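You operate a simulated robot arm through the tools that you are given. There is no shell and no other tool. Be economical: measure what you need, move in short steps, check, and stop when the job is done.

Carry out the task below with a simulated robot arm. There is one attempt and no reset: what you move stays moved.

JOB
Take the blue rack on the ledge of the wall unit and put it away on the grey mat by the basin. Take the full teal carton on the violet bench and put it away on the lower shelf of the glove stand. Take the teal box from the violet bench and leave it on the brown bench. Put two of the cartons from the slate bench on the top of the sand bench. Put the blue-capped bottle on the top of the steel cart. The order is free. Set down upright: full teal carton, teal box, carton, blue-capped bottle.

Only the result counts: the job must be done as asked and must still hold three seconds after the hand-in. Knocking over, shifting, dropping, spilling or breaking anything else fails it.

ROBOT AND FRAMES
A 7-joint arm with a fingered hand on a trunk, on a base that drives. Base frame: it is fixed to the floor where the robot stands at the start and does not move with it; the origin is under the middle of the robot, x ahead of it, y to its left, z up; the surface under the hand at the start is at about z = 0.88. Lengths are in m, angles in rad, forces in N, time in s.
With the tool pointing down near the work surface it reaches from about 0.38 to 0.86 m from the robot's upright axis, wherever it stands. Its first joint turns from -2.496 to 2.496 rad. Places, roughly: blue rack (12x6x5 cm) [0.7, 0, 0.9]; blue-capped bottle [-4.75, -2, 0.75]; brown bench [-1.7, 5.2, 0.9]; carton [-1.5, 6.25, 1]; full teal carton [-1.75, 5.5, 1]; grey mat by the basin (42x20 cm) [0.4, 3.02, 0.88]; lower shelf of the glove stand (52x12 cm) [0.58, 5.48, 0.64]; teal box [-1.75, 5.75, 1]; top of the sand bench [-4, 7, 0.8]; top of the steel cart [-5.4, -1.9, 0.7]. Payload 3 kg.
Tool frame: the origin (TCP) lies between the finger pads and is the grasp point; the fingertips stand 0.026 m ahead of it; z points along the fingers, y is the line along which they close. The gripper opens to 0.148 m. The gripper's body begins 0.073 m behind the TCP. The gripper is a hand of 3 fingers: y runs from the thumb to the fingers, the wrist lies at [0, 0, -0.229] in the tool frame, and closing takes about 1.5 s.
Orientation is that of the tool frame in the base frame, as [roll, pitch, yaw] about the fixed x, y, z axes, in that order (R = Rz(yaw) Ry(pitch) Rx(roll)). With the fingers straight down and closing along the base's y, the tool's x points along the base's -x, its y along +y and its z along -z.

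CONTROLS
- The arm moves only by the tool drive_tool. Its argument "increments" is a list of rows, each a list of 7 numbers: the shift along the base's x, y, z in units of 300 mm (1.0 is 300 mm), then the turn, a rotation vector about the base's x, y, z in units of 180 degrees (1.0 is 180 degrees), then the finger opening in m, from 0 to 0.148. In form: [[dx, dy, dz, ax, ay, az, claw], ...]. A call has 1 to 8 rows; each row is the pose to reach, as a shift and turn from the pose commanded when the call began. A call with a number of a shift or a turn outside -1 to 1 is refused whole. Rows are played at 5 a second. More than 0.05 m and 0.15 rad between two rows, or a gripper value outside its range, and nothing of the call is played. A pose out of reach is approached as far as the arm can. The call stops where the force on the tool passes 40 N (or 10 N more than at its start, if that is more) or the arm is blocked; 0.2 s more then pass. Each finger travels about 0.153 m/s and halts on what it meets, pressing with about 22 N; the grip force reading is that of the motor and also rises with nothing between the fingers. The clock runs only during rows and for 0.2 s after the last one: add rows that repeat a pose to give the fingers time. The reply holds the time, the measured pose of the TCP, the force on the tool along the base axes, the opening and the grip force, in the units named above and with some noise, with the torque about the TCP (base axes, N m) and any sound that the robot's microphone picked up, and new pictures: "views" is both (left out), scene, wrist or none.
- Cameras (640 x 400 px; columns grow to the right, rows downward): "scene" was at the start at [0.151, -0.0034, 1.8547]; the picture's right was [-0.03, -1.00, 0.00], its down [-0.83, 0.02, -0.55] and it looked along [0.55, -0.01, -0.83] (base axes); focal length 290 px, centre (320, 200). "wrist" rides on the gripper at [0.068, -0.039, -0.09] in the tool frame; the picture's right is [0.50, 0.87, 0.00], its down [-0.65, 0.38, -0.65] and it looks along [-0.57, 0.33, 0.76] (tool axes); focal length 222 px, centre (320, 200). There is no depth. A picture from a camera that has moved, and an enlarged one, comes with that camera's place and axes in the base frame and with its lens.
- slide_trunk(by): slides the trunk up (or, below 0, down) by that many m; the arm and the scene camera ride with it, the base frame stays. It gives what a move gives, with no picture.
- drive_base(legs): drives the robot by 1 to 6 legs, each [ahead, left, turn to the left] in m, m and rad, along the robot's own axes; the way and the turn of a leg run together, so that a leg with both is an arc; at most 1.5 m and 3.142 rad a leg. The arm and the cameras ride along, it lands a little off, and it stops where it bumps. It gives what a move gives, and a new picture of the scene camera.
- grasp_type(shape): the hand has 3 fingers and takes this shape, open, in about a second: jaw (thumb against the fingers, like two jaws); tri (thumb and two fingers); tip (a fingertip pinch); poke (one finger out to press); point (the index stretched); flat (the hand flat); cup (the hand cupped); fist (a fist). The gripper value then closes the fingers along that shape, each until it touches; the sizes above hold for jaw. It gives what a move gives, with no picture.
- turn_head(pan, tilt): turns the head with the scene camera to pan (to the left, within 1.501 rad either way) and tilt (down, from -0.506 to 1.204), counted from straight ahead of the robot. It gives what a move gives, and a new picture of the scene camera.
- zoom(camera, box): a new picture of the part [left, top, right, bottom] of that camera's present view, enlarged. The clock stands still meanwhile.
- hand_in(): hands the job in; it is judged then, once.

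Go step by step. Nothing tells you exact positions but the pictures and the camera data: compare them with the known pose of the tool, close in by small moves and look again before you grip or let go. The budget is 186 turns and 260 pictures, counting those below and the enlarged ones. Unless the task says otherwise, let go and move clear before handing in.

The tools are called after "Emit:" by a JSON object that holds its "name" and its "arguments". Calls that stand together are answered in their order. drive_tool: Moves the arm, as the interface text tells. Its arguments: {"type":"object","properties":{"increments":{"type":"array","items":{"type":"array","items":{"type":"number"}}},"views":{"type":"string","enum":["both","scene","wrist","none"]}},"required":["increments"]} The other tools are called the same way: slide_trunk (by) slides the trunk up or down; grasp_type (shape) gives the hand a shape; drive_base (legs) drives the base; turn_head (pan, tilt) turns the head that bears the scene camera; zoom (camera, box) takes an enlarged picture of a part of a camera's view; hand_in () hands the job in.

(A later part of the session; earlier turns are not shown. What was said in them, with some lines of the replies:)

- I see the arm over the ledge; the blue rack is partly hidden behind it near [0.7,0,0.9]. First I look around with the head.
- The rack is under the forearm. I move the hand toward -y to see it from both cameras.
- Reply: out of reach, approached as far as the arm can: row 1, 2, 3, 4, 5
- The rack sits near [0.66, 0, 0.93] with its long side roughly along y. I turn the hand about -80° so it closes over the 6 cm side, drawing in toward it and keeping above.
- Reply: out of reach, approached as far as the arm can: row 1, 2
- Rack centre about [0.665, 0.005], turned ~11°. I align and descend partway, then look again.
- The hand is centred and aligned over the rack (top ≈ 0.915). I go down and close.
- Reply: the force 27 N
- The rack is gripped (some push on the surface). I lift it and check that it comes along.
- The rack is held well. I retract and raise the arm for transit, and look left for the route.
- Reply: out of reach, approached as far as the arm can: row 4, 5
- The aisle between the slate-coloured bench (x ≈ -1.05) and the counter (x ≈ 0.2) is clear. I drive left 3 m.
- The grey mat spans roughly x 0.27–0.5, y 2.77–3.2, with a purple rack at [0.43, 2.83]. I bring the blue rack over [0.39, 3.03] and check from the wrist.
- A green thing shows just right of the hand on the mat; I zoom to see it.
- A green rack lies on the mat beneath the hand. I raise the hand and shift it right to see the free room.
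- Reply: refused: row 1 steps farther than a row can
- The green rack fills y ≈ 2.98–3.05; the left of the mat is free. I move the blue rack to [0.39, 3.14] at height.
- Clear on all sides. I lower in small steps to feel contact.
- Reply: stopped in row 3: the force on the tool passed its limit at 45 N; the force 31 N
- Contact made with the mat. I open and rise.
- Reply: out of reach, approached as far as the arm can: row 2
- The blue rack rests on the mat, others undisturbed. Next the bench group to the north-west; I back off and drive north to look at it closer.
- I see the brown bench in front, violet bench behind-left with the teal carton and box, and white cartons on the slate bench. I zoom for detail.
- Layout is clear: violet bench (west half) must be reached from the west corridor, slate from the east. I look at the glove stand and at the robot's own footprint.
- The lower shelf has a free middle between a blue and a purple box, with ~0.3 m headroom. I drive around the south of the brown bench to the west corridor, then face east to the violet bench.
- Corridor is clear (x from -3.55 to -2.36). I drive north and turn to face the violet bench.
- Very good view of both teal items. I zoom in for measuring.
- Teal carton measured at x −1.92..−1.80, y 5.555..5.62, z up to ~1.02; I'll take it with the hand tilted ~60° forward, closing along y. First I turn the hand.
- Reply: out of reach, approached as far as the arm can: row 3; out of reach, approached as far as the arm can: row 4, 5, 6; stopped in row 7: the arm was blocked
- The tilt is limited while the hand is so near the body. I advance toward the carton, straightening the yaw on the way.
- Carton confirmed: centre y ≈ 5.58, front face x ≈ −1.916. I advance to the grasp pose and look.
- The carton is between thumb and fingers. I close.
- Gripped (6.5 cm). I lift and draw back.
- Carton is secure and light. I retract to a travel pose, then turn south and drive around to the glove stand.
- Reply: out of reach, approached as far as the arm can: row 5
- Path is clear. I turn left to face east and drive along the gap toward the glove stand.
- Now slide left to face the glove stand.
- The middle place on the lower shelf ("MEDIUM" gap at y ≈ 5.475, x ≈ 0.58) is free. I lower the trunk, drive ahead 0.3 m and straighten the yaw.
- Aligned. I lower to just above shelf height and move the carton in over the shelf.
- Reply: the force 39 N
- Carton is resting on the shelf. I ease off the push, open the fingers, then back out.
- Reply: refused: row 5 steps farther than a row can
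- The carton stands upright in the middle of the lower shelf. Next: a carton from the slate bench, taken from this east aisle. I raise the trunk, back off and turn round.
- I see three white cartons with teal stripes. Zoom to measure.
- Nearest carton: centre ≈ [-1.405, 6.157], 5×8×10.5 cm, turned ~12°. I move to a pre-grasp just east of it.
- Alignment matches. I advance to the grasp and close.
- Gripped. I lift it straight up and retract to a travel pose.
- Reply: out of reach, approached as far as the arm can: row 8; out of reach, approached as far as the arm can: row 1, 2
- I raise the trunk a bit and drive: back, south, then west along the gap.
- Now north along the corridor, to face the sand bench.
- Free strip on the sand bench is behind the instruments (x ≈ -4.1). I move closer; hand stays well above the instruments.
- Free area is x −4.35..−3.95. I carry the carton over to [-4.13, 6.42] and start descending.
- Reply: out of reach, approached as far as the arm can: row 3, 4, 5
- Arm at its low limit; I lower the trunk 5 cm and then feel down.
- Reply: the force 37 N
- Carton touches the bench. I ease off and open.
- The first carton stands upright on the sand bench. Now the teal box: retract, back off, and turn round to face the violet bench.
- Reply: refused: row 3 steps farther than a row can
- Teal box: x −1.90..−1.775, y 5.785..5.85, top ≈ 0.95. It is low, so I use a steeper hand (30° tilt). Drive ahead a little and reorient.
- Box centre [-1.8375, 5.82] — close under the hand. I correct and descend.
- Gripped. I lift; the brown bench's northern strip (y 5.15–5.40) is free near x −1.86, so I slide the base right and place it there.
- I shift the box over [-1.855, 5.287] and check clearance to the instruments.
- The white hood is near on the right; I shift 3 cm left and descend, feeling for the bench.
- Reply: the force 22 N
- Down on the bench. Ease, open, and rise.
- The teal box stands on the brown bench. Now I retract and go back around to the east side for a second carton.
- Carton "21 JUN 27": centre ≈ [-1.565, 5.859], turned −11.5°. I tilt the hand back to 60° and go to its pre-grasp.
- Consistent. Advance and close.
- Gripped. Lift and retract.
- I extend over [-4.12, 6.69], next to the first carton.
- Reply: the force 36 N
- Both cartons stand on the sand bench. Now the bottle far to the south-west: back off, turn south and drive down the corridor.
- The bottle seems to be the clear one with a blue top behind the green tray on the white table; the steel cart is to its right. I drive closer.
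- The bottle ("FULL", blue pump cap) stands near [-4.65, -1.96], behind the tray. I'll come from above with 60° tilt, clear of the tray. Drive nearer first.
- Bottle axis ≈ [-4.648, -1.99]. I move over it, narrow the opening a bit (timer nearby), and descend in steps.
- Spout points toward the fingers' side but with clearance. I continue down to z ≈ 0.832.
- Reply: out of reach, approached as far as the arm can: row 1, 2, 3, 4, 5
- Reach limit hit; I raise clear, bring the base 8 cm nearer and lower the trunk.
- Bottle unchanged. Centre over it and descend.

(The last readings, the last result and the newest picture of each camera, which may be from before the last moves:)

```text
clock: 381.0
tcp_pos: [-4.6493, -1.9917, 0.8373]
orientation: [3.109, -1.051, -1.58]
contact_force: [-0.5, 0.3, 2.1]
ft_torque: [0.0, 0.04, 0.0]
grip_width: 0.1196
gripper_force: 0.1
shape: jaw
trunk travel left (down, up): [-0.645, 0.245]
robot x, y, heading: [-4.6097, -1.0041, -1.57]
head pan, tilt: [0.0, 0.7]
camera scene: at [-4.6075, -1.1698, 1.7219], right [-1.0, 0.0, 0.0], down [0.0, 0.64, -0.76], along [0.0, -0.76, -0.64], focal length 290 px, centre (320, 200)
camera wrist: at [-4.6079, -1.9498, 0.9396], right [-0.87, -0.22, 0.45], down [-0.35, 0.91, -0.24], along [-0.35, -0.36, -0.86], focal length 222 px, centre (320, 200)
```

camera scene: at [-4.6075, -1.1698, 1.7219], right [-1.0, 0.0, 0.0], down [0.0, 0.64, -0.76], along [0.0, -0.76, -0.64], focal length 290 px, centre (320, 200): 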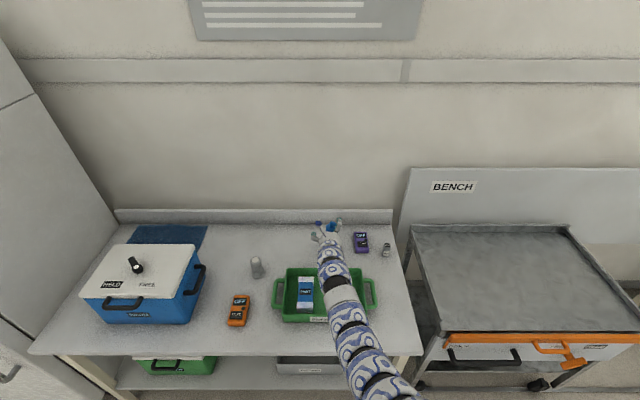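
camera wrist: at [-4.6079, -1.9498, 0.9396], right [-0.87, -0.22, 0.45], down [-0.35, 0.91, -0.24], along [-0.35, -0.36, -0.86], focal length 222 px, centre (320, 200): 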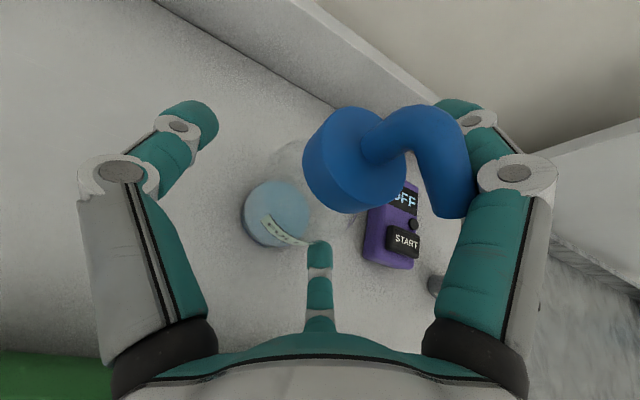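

The spout would foul the upper finger. I rise again and turn the hand ~30° about the vertical so the spout passes between the fingers.

Emit:
{"name": "drive_tool", "arguments": {"increments": [[0, 0, 0.12, 0, 0, 0, 0.12], [0, 0, 0.26, 0, 0, 0, 0.12], [0, 0, 0.4, 0, 0, 0, 0.12], [0, 0, 0.5, 0, 0, 0, 0.12], [0, 0, 0.5, 0, 0, 0.045, 0.12], [0, 0, 0.5, 0, 0, 0.09, 0.12], [0, 0, 0.5, 0, 0, 0.135, 0.12], [0, 0, 0.5, 0, 0, 0.175, 0.12]]}}

```text
clock: 382.8
tcp_pos: [-4.6486, -1.9921, 0.9875]
orientation: [3.112, -1.051, -1.028]
contact_force: [0.3, 0.4, -0.4]
ft_torque: [0.01, 0.01, 0.0]
grip_width: 0.1201
gripper_force: 0.1
shape: jaw
trunk travel left (down, up): [-0.645, 0.245]
robot x, y, heading: [-4.6069, -1.0035, -1.569]
head pan, tilt: [0.0, 0.7]
camera scene: at [-4.6078, -1.1701, 1.7218], right [-1.0, 0.0, 0.0], down [0.0, 0.64, -0.76], along [0.0, -0.76, -0.64], focal length 290 px, centre (320, 200)
camera wrist: at [-4.6356, -1.9337, 1.09], right [-0.62, -0.64, 0.45], down [-0.77, 0.59, -0.24], along [-0.11, -0.49, -0.86], focal length 222 px, centre (320, 200)
```

scene: 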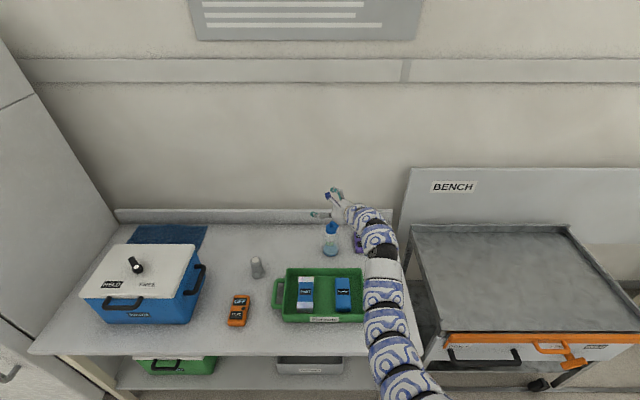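
wrist: 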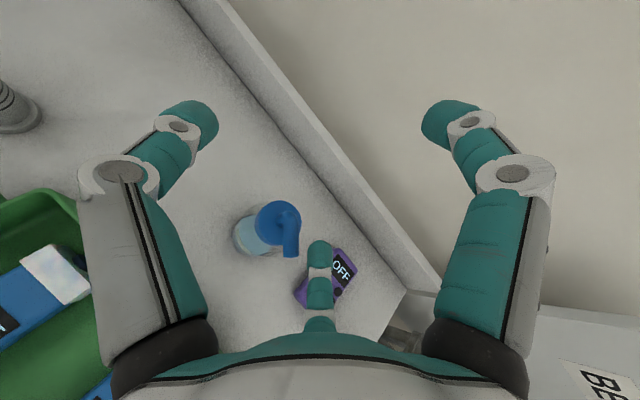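

Now the spout points back between the fingers. I centre on [-4.652, -2.003] and descend.

Emit:
{"name": "drive_tool", "arguments": {"increments": [[-0.012, -0.035, -0.06, 0, 0, 0, 0.12], [-0.012, -0.035, -0.2, 0, 0, 0, 0.12], [-0.012, -0.035, -0.33, 0, 0, 0, 0.12], [-0.012, -0.035, -0.44, 0, 0, 0, 0.12], [-0.012, -0.035, -0.5, 0, 0, 0, 0.12], [-0.012, -0.035, -0.5, 0, 0, 0, 0.12]]}}

```text
clock: 384.2
tcp_pos: [-4.6542, -2.0004, 0.8358]
orientation: [3.11, -1.05, -1.033]
contact_force: [0.4, -0.2, 0.5]
ft_torque: [0.02, 0.01, -0.01]
grip_width: 0.12
gripper_force: 0.0
shape: jaw
trunk travel left (down, up): [-0.645, 0.245]
robot x, y, heading: [-4.6094, -1.0025, -1.571]
head pan, tilt: [0.0, 0.7]
camera scene: at [-4.6075, -1.1699, 1.7219], right [-1.0, 0.0, 0.0], down [0.0, 0.64, -0.76], along [0.0, -0.76, -0.64], focal length 290 px, centre (320, 200)
camera wrist: at [-4.6412, -1.9426, 0.9388], right [-0.63, -0.64, 0.45], down [-0.77, 0.59, -0.24], along [-0.11, -0.49, -0.86], focal length 222 px, centre (320, 200)
```

scene: 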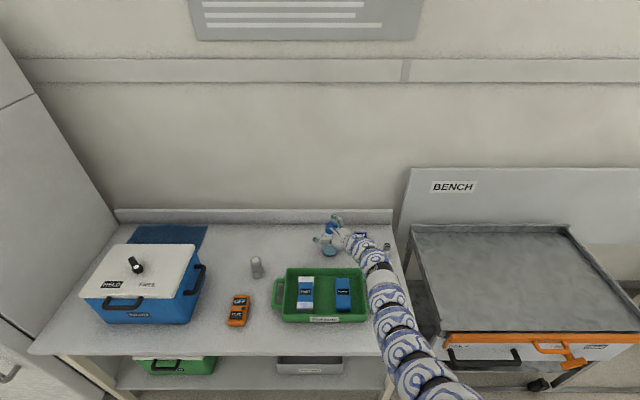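
wrist: 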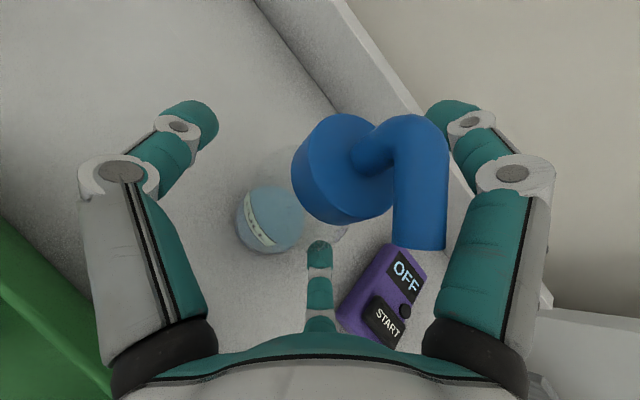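

Still marginal at the spout. I rise, shift the base 12 cm to the right and turn the hand 15° further.

Emit:
{"name": "drive_tool", "arguments": {"increments": [[0, 0, 0.12, 0, 0, 0, 0.12], [0, 0, 0.26, 0, 0, 0, 0.12], [0, 0, 0.4, 0, 0, 0, 0.12], [0, 0, 0.53, 0, 0, 0, 0.12]], "views": "none"}}

Emit:
{"name": "drive_base", "arguments": {"legs": [[0, -0.13, 0]]}}

Emit:
{"name": "drive_tool", "arguments": {"increments": [[0.14, 0, 0, 0, 0, 0.03, 0.12], [0.28, 0, 0, 0, 0, 0.06, 0.12], [0.43, 0, 0, 0, 0, 0.09, 0.12]]}}

```text
clock: 385.2
tcp_pos: [-4.6563, -2.0026, 0.9958]
orientation: [3.11, -1.051, -1.032]
contact_force: [-1.0, -0.8, 0.1]
ft_torque: [0.01, -0.01, 0.03]
grip_width: 0.12
gripper_force: 0.1
shape: jaw
trunk travel left (down, up): [-0.645, 0.245]
robot x, y, heading: [-4.6049, -1.0054, -1.568]
head pan, tilt: [0.0, 0.7]
```

```text
clock: 386.5
tcp_pos: [-4.7832, -2.0032, 0.9951]
orientation: [3.112, -1.051, -1.031]
contact_force: [-0.7, 0.2, 0.0]
ft_torque: [-0.01, -0.03, -0.01]
grip_width: 0.1199
gripper_force: 0.1
shape: jaw
trunk travel left (down, up): [-0.645, 0.245]
robot x, y, heading: [-4.7372, -1.0064, -1.561]
head pan, tilt: [0.0, 0.7]
camera scene: at [-4.7387, -1.1702, 1.7219], right [-1.0, 0.0, 0.0], down [0.0, 0.64, -0.76], along [0.0, -0.76, -0.64], focal length 290 px, centre (320, 200)
```

scene: 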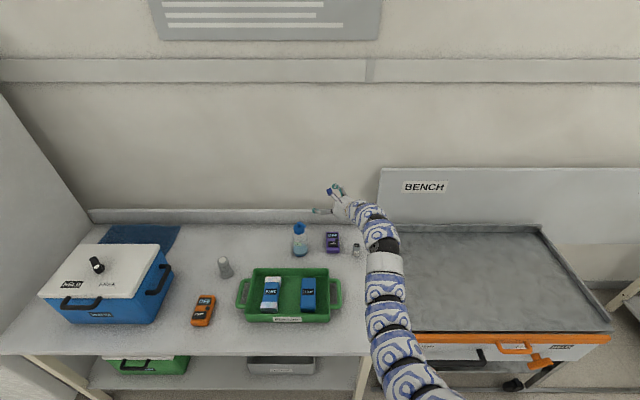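

```text
clock: 387.3
tcp_pos: [-4.6546, -2.0047, 0.9954]
orientation: [3.11, -1.049, -0.744]
contact_force: [0.3, -0.6, 0.4]
ft_torque: [-0.03, -0.01, -0.03]
grip_width: 0.12
gripper_force: 0.0
shape: jaw
trunk travel left (down, up): [-0.645, 0.245]
robot x, y, heading: [-4.7404, -1.0044, -1.568]
head pan, tilt: [0.0, 0.7]
camera scene: at [-4.7373, -1.1704, 1.7218], right [-1.0, 0.0, 0.0], down [0.0, 0.64, -0.76], along [0.0, -0.76, -0.64], focal length 290 px, centre (320, 200)
camera wrist: at [-4.6587, -1.9452, 1.0983], right [-0.42, -0.79, 0.45], down [-0.91, 0.35, -0.24], along [0.03, -0.51, -0.86], focal length 222 px, centre (320, 200)
```

scene: 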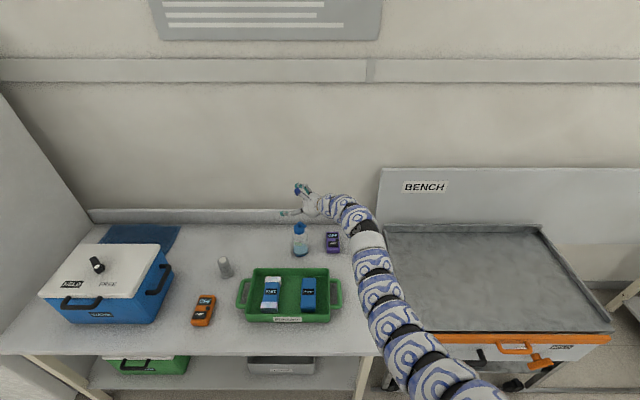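
wrist: 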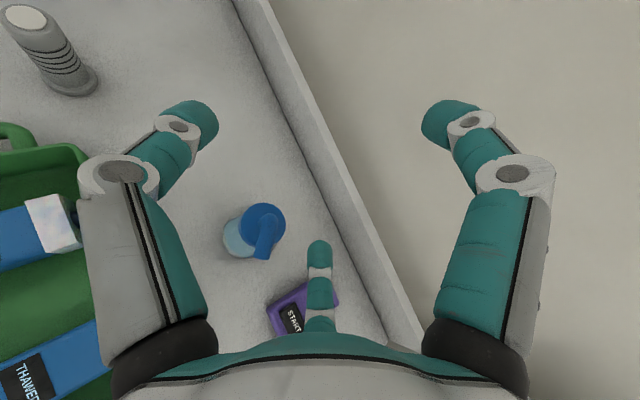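

Aligned on the bottle. Descend.

Emit:
{"name": "drive_tool", "arguments": {"increments": [[0, 0, -0.14, 0, 0, 0, 0.12], [0, 0, -0.28, 0, 0, 0, 0.12], [0, 0, -0.4, 0, 0, 0, 0.12], [0, 0, -0.48, 0, 0, 0, 0.12], [0, 0, -0.535, 0, 0, 0, 0.12], [0, 0, -0.535, 0, 0, 0, 0.12]], "views": "wrist"}}

```text
clock: 388.7
tcp_pos: [-4.6563, -2.0053, 0.8361]
orientation: [3.111, -1.051, -0.747]
contact_force: [0.5, 0.1, 0.8]
ft_torque: [0.0, -0.01, 0.0]
grip_width: 0.1202
gripper_force: 0.1
shape: jaw
trunk travel left (down, up): [-0.645, 0.245]
robot x, y, heading: [-4.7361, -1.0043, -1.568]
head pan, tilt: [0.0, 0.7]
camera wrist: at [-4.6599, -1.9442, 0.9382], right [-0.42, -0.79, 0.45], down [-0.91, 0.35, -0.24], along [0.03, -0.51, -0.86], focal length 222 px, centre (320, 200)
```

wrist: 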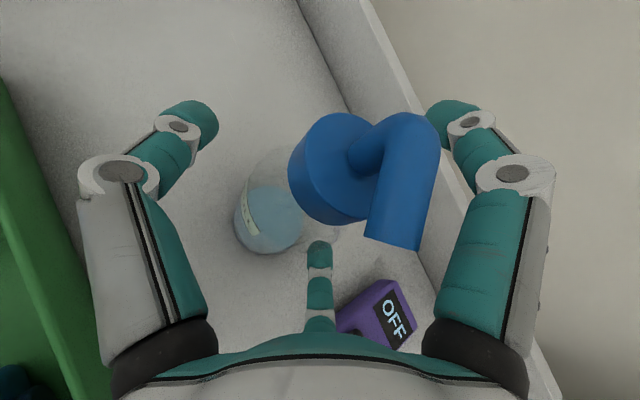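

I lower 6 mm more and close gradually, watching.

Emit:
{"name": "drive_tool", "arguments": {"increments": [[0, 0, -0.02, 0, 0, 0, 0.12], [0, 0, -0.02, 0, 0, 0, 0.105], [0, 0, -0.02, 0, 0, 0, 0.09], [0, 0, -0.02, 0, 0, 0, 0.08], [0, 0, -0.02, 0, 0, 0, 0.08]], "views": "wrist"}}

```text
clock: 389.9
tcp_pos: [-4.654, -2.0038, 0.8301]
orientation: [3.11, -1.049, -0.746]
contact_force: [-1.8, -1.1, 4.4]
ft_torque: [0.1, 0.14, 0.02]
grip_width: 0.0666
gripper_force: 22.1
shape: jaw
trunk travel left (down, up): [-0.645, 0.245]
robot x, y, heading: [-4.741, -1.0031, -1.569]
head pan, tilt: [0.0, 0.7]
camera wrist: at [-4.6591, -1.9437, 0.9325], right [-0.42, -0.79, 0.45], down [-0.91, 0.35, -0.24], along [0.03, -0.51, -0.86], focal length 222 px, centre (320, 200)
```

wrist: 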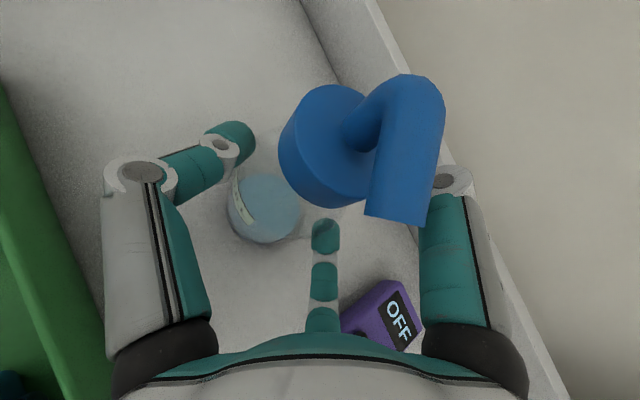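

Gripped at 6.7 cm. I firm the grip and lift a little to check.

Emit:
{"name": "drive_tool", "arguments": {"increments": [[0, 0, 0, 0, 0, 0, 0.045], [0, 0, 0, 0, 0, 0, 0.045], [0, 0, 0.03, 0, 0, 0, 0.045], [0, 0, 0.1, 0, 0, 0, 0.045], [0, 0, 0.2, 0, 0, 0, 0.045]]}}

```text
clock: 391.1
tcp_pos: [-4.6539, -2.0026, 0.8876]
orientation: [3.113, -1.051, -0.749]
contact_force: [0.9, 0.2, -1.8]
ft_torque: [0.0, 0.03, -0.03]
grip_width: 0.063
gripper_force: 22.2
shape: jaw
trunk travel left (down, up): [-0.645, 0.245]
robot x, y, heading: [-4.7383, -1.0023, -1.566]
head pan, tilt: [0.0, 0.7]
camera scene: at [-4.7374, -1.1701, 1.7219], right [-1.0, 0.0, 0.0], down [0.0, 0.64, -0.76], along [0.0, -0.76, -0.64], focal length 290 px, centre (320, 200)
camera wrist: at [-4.6586, -1.9435, 0.9911], right [-0.42, -0.79, 0.45], down [-0.91, 0.35, -0.24], along [0.03, -0.5, -0.86], focal length 222 px, centre (320, 200)
```

scene: 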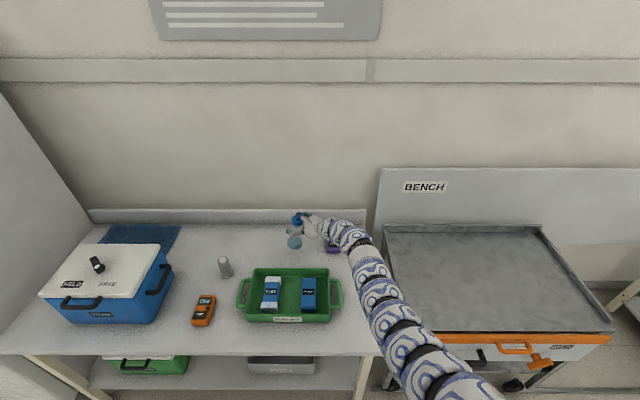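
wrist: 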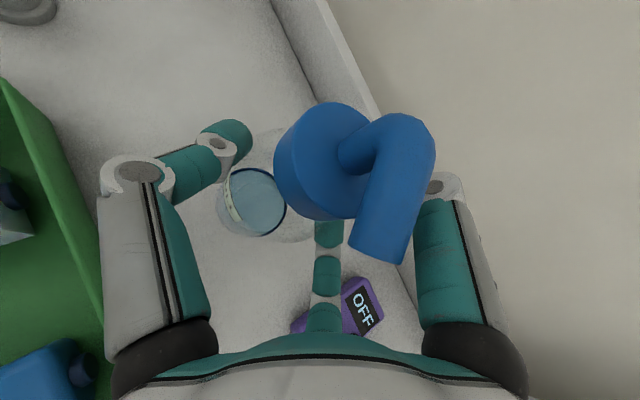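

Emit:
{"name": "zoom", "arguments": {"camera": "scene", "box": [250, 195, 370, 275]}}

Emit:
{"name": "drive_tool", "arguments": {"increments": [[0, 0, 0.12, 0, 0, 0, 0.045], [0, 0, 0.25, 0, 0, 0, 0.045], [0, 0.03, 0.36, 0, 0, 0, 0.045], [0, 0.15, 0.4, 0, 0, 0, 0.045], [0, 0.28, 0.42, 0, 0, 0, 0.045]]}}

```text
5.00 times, centred on (310, 235) of scene
camera zoom: at [-4.7374, -1.1701, 1.7219], right [-1.0, 0.0, 0.0], down [0.0, 0.64, -0.76], along [0.0, -0.76, -0.64], focal length 1450 px, centre (370, 25)
```

zoom: 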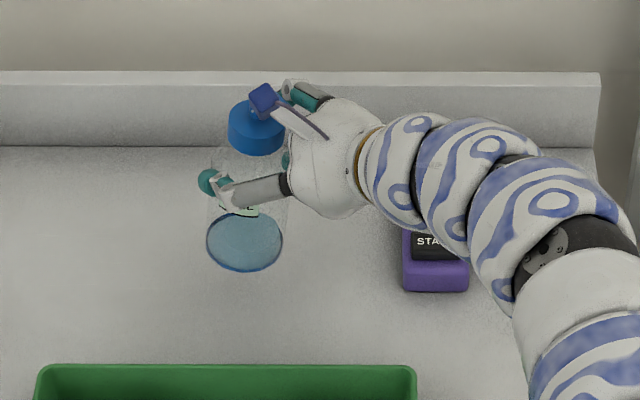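

```text
clock: 392.3
tcp_pos: [-4.6538, -1.9176, 1.0159]
orientation: [3.112, -1.05, -0.746]
contact_force: [0.2, 0.3, -1.0]
ft_torque: [-0.01, 0.03, 0.0]
grip_width: 0.0628
gripper_force: 22.0
shape: jaw
trunk travel left (down, up): [-0.645, 0.245]
robot x, y, heading: [-4.7388, -1.0013, -1.565]
head pan, tilt: [0.0, 0.7]
camera scene: at [-4.7375, -1.1696, 1.722], right [-1.0, 0.0, 0.0], down [0.0, 0.64, -0.77], along [0.0, -0.77, -0.64], focal length 290 px, centre (320, 200)
camera wrist: at [-4.6583, -1.8582, 1.1187], right [-0.42, -0.79, 0.45], down [-0.91, 0.35, -0.24], along [0.03, -0.51, -0.86], focal length 222 px, centre (320, 200)
```

scene: 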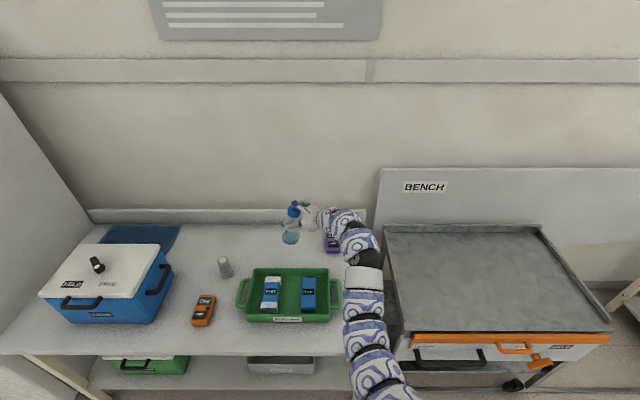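
wrist: 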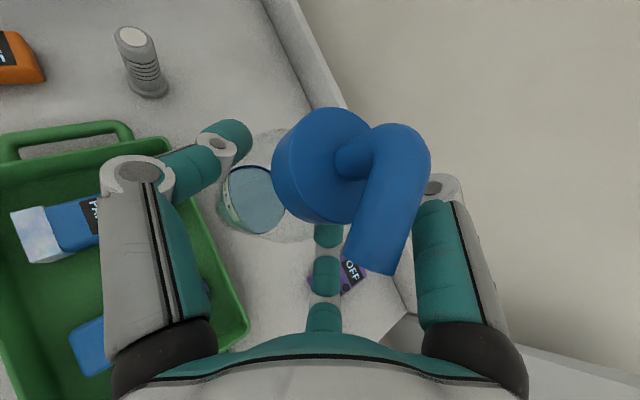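

The bottle is held upright. I slide the base right so the hand comes over the steel cart.

Emit:
{"name": "drive_base", "arguments": {"legs": [[0, -0.72, 0]]}}

Emit:
{"name": "slide_trunk", "arguments": {"by": -0.07}}

Emit:
{"name": "drive_tool", "arguments": {"increments": [[0, 0, -0.05, 0, 0, 0, 0.045], [0, 0, -0.1, 0, 0, 0, 0.045]]}}

```text
clock: 396.2
tcp_pos: [-5.3678, -1.9226, 1.0154]
orientation: [3.112, -1.051, -0.737]
contact_force: [0.4, -1.2, -1.8]
ft_torque: [-0.01, 0.02, -0.04]
grip_width: 0.0629
gripper_force: 22.0
shape: jaw
trunk travel left (down, up): [-0.645, 0.245]
robot x, y, heading: [-5.4634, -1.0103, -1.559]
head pan, tilt: [0.0, 0.7]
camera scene: at [-5.4585, -1.1762, 1.7219], right [-1.0, -0.01, 0.0], down [-0.01, 0.64, -0.76], along [0.01, -0.76, -0.64], focal length 290 px, centre (320, 200)
```

scene: 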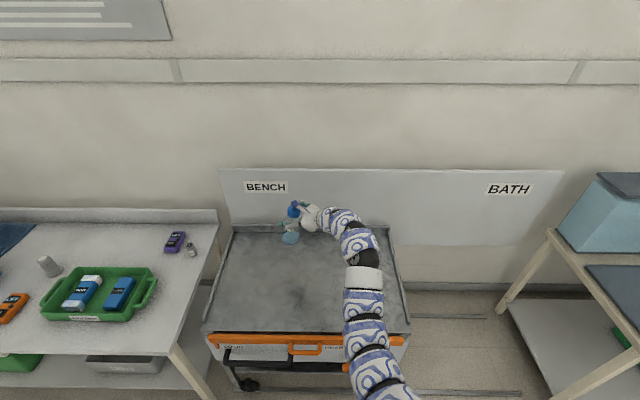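

```text
clock: 397.3
tcp_pos: [-5.367, -1.9238, 0.945]
orientation: [3.111, -1.049, -0.736]
contact_force: [-0.3, -0.4, -0.3]
ft_torque: [0.0, -0.01, -0.01]
grip_width: 0.0629
gripper_force: 21.7
shape: jaw
trunk travel left (down, up): [-0.575, 0.315]
robot x, y, heading: [-5.4593, -1.012, -1.558]
head pan, tilt: [0.0, 0.7]
```

```text
clock: 397.9
tcp_pos: [-5.3655, -1.9233, 0.9137]
orientation: [3.113, -1.048, -0.739]
contact_force: [-0.5, -0.5, -0.3]
ft_torque: [-0.01, 0.02, 0.0]
grip_width: 0.0632
gripper_force: 21.6
shape: jaw
trunk travel left (down, up): [-0.575, 0.315]
robot x, y, heading: [-5.4589, -1.0143, -1.557]
head pan, tilt: [0.0, 0.7]
camera scene: at [-5.4581, -1.1762, 1.6518], right [-1.0, -0.01, 0.0], down [-0.01, 0.64, -0.76], along [0.01, -0.76, -0.64], focal length 290 px, centre (320, 200)
camera wrist: at [-5.3702, -1.8633, 1.0167], right [-0.41, -0.79, 0.45], down [-0.91, 0.34, -0.24], along [0.04, -0.5, -0.86], focal length 222 px, centre (320, 200)
```

scene: 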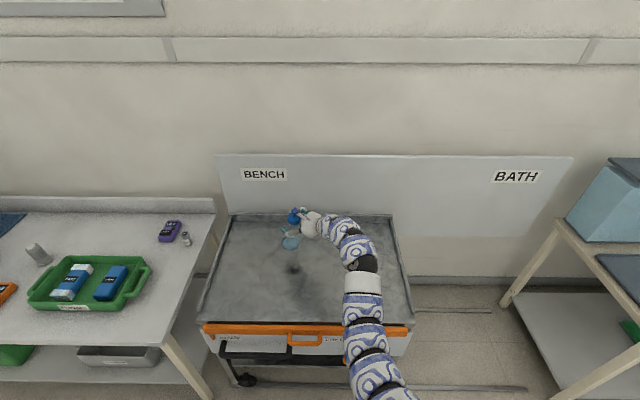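
wrist: 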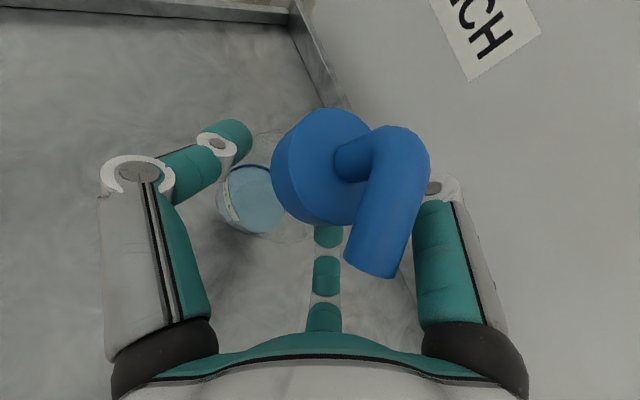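

Over the cart. I shift a little toward its centre and descend.

Emit:
{"name": "drive_tool", "arguments": {"increments": [[-0.05, 0.06, 0, 0, 0, 0, 0.045], [-0.1, 0.11, -0.04, 0, 0, 0, 0.045], [-0.1, 0.11, -0.16, 0, 0, 0, 0.045], [-0.1, 0.11, -0.28, 0, 0, 0, 0.045], [-0.1, 0.11, -0.36, 0, 0, 0, 0.045]]}}

```text
clock: 399.1
tcp_pos: [-5.3935, -1.8952, 0.8237]
orientation: [3.103, -1.07, -0.73]
contact_force: [0.2, 7.6, 26.7]
ft_torque: [0.04, -0.53, 0.16]
grip_width: 0.0655
gripper_force: 22.1
shape: jaw
trunk travel left (down, up): [-0.575, 0.315]
robot x, y, heading: [-5.4608, -1.0064, -1.557]
head pan, tilt: [0.0, 0.7]
stopped in row 5: the force on the tool passed its limit at 43 N (the readings are from after the stop); the commanded pose is now the measured one
camera scene: at [-5.4582, -1.1736, 1.6525], right [-1.0, -0.01, 0.0], down [-0.01, 0.64, -0.77], along [0.01, -0.77, -0.64], focal length 290 px, centre (320, 200)
camera wrist: at [-5.4004, -1.8322, 0.9256], right [-0.42, -0.78, 0.46], down [-0.91, 0.34, -0.26], along [0.05, -0.52, -0.85], focal length 222 px, centre (320, 200)
```

scene: 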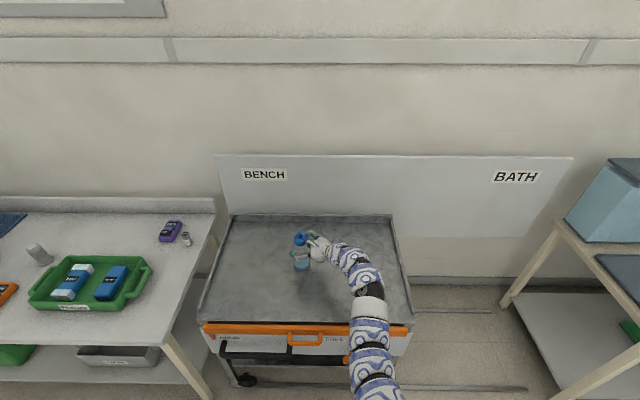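
wrist: 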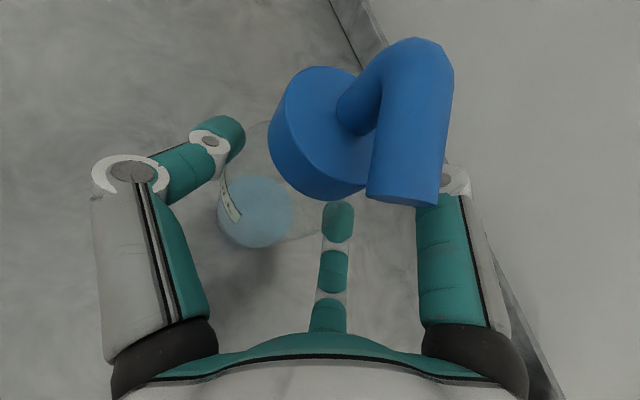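

Touched down (cart top is a bit higher than expected). I ease up a few mm and look before releasing.

Emit:
{"name": "drive_tool", "arguments": {"increments": [[0, 0, 0.01, 0, 0, 0, 0.045], [0, 0, 0.01, 0, 0, 0, 0.045]], "views": "wrist"}}

Emit:
{"name": "zoom", "arguments": {"camera": "scene", "box": [240, 200, 380, 300]}}

```text
clock: 399.7
tcp_pos: [-5.3946, -1.8925, 0.8242]
orientation: [3.103, -1.066, -0.731]
contact_force: [4.1, 0.6, 24.1]
ft_torque: [-0.12, -0.4, 0.04]
grip_width: 0.065
gripper_force: 21.6
shape: jaw
trunk travel left (down, up): [-0.575, 0.315]
robot x, y, heading: [-5.4586, -1.0129, -1.554]
head pan, tilt: [0.0, 0.7]
camera wrist: at [-5.4004, -1.8313, 0.9257], right [-0.42, -0.79, 0.45], down [-0.91, 0.34, -0.25], along [0.04, -0.52, -0.85], focal length 222 px, centre (320, 200)
```

wrist: 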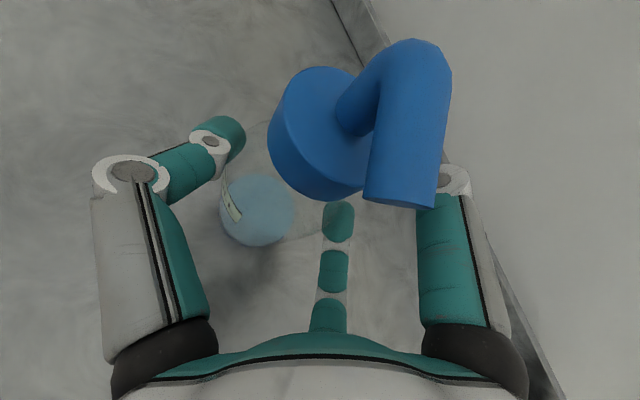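

```text
4.00 times, centred on (310, 250) of scene
camera zoom: at [-5.4579, -1.1733, 1.6522], right [-1.0, -0.01, 0.0], down [-0.01, 0.64, -0.77], along [0.01, -0.77, -0.64], focal length 1160 px, centre (360, 0)
```

zoom: 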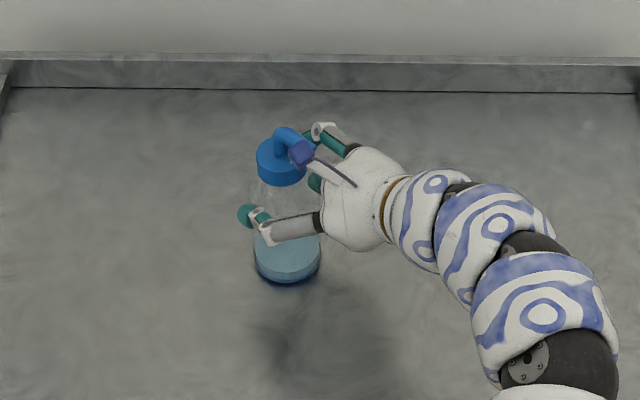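

Emit:
{"name": "drive_tool", "arguments": {"increments": [[0, 0, 0.008, 0, 0, 0, 0.045], [0, 0, 0.016, 0, 0, 0, 0.045], [0, 0, 0.016, 0, 0, 0, 0.045]], "views": "wrist"}}

```text
clock: 400.5
tcp_pos: [-5.3961, -1.8929, 0.8255]
orientation: [3.106, -1.062, -0.734]
contact_force: [0.6, 0.1, 9.1]
ft_torque: [-0.12, -0.03, 0.04]
grip_width: 0.0646
gripper_force: 21.9
shape: jaw
trunk travel left (down, up): [-0.575, 0.315]
robot x, y, heading: [-5.4588, -1.0071, -1.554]
head pan, tilt: [0.0, 0.7]
camera wrist: at [-5.4015, -1.832, 0.9276], right [-0.42, -0.79, 0.45], down [-0.91, 0.34, -0.25], along [0.04, -0.51, -0.86], focal length 222 px, centre (320, 200)
```

wrist: 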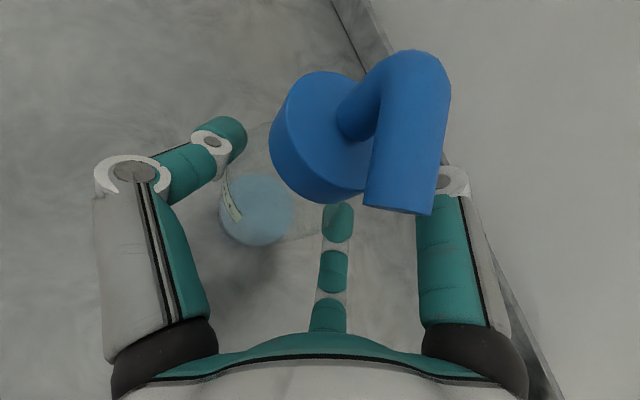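

Nearly upright and lightly supported. Open slowly.

Emit:
{"name": "drive_tool", "arguments": {"increments": [[0, 0, 0.004, 0, 0, 0, 0.06], [0, 0, 0.008, 0, 0, 0, 0.066], [0, 0, 0.01, 0, 0, 0, 0.072], [0, 0, 0.01, 0, 0, 0, 0.08], [0, 0, 0.01, 0, 0, 0, 0.1], [0, 0, 0.01, 0, 0, 0, 0.12], [0, 0, 0.01, 0, 0, 0, 0.12]]}}

```text
clock: 402.1
tcp_pos: [-5.3962, -1.8949, 0.8294]
orientation: [3.106, -1.064, -0.734]
contact_force: [0.4, 0.4, 0.6]
ft_torque: [0.0, -0.02, 0.0]
grip_width: 0.1197
gripper_force: 0.1
shape: jaw
trunk travel left (down, up): [-0.575, 0.315]
robot x, y, heading: [-5.4642, -1.0092, -1.558]
head pan, tilt: [0.0, 0.7]
camera scene: at [-5.458, -1.176, 1.6519], right [-1.0, -0.01, 0.0], down [-0.01, 0.64, -0.76], along [0.01, -0.76, -0.64], focal length 290 px, centre (320, 200)
camera wrist: at [-5.4012, -1.8329, 0.9315], right [-0.42, -0.79, 0.45], down [-0.91, 0.34, -0.25], along [0.04, -0.51, -0.86], focal length 222 px, centre (320, 200)
```

scene: 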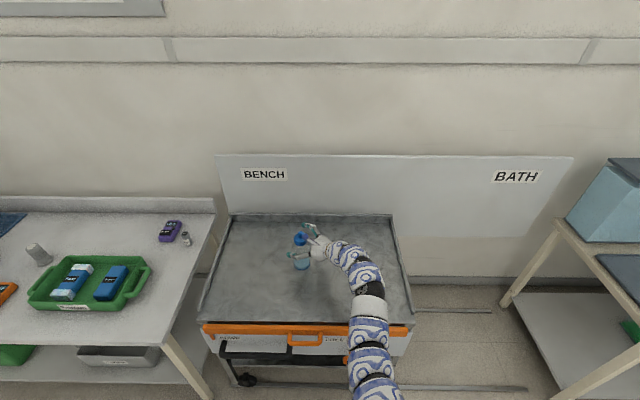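
wrist: 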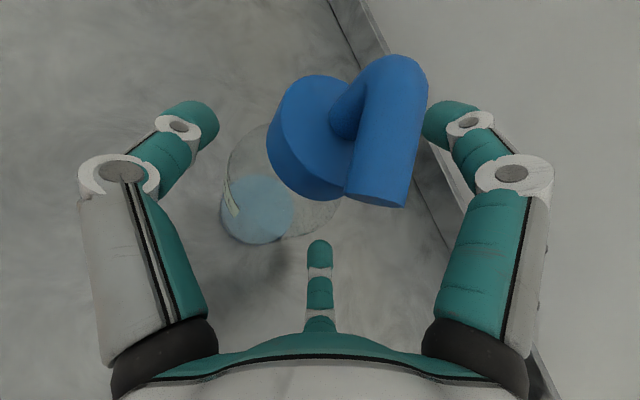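

Standing free. I open a bit wider and rise straight up the same way.

Emit:
{"name": "drive_tool", "arguments": {"increments": [[0, 0, 0, 0, 0, 0, 0.138], [0, 0, 0.06, 0, 0, 0, 0.138], [0, 0, 0.14, 0, 0, 0, 0.138], [0, 0, 0.24, 0, 0, 0, 0.138], [0, 0, 0.36, 0, 0, 0, 0.138], [0, 0, 0.5, 0, 0, 0, 0.138], [0, 0, 0.64, 0, 0, 0, 0.138]]}}

```text
clock: 403.7
tcp_pos: [-5.392, -1.8931, 1.022]
orientation: [3.107, -1.063, -0.736]
contact_force: [-0.3, 0.8, -1.4]
ft_torque: [0.02, 0.02, 0.01]
grip_width: 0.1377
gripper_force: 0.1
shape: jaw
trunk travel left (down, up): [-0.575, 0.315]
robot x, y, heading: [-5.4606, -1.0108, -1.558]
head pan, tilt: [0.0, 0.7]
camera scene: at [-5.4578, -1.1759, 1.6519], right [-1.0, -0.01, 0.0], down [-0.01, 0.64, -0.76], along [0.01, -0.76, -0.64], focal length 290 px, centre (320, 200)
camera wrist: at [-5.3987, -1.8323, 1.1243], right [-0.42, -0.79, 0.45], down [-0.91, 0.34, -0.25], along [0.04, -0.51, -0.86], focal length 222 px, centre (320, 200)
```

scene: 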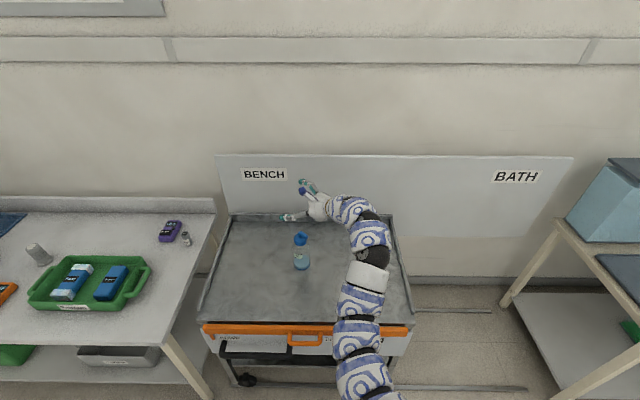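
wrist: 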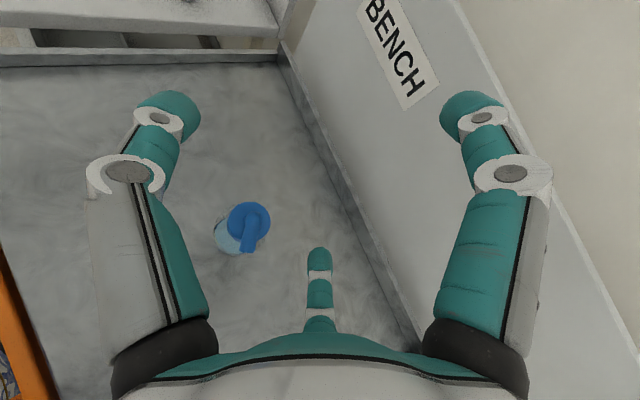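

The bottle stands upright on the cart and the hand is clear. I back off and hand in.

Emit:
{"name": "drive_base", "arguments": {"legs": [[-0.35, 0, 0]]}}

Emit:
{"name": "zoom", "arguments": {"camera": "scene", "box": [180, 120, 460, 300]}}

```text
clock: 406.0
tcp_pos: [-5.3959, -1.5452, 1.0233]
orientation: [3.106, -1.063, -0.729]
contact_force: [0.0, -0.7, 0.5]
ft_torque: [0.0, 0.04, -0.02]
grip_width: 0.1382
gripper_force: 0.0
shape: jaw
trunk travel left (down, up): [-0.575, 0.315]
robot x, y, heading: [-5.4706, -0.6615, -1.55]
head pan, tilt: [0.0, 0.7]
camera scene: at [-5.4628, -0.8274, 1.6519], right [-1.0, -0.02, 0.0], down [-0.01, 0.64, -0.77], along [0.01, -0.76, -0.64], focal length 290 px, centre (320, 200)
```

scene: 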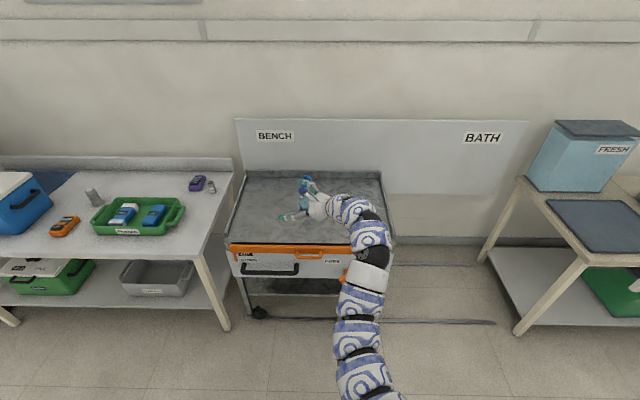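

```text
2.22 times, centred on (320, 210) of scene
camera zoom: at [-5.4628, -0.8274, 1.6519], right [-1.0, -0.02, 0.0], down [-0.01, 0.64, -0.77], along [0.01, -0.76, -0.64], focal length 644 px, centre (320, 178)
```

zoom: 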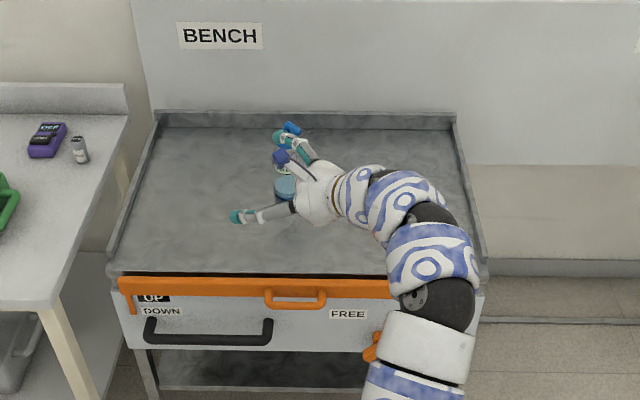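

The bottle stands on the cart behind the raised hand, and all items are in place.

Emit:
{"name": "hand_in", "arguments": {}}

```text
The job is handed in.
```

I placed all five sets of items and handed the job in; the hand-in reply gave no pass or fail result.

- **Blue rack:** on the grey mat by the basin, beside the green rack.
- **Full teal carton:** upright in the middle of the glove stand's lower shelf.
- **Teal box:** upright on the north strip of the brown bench.
- **Two cartons:** upright on the sand bench, behind the instruments.
- **Blue-capped bottle:** upright on the steel cart.

I saw nothing knocked over or shifted in the pictures, but I did not go back for a final look at the earlier placements.
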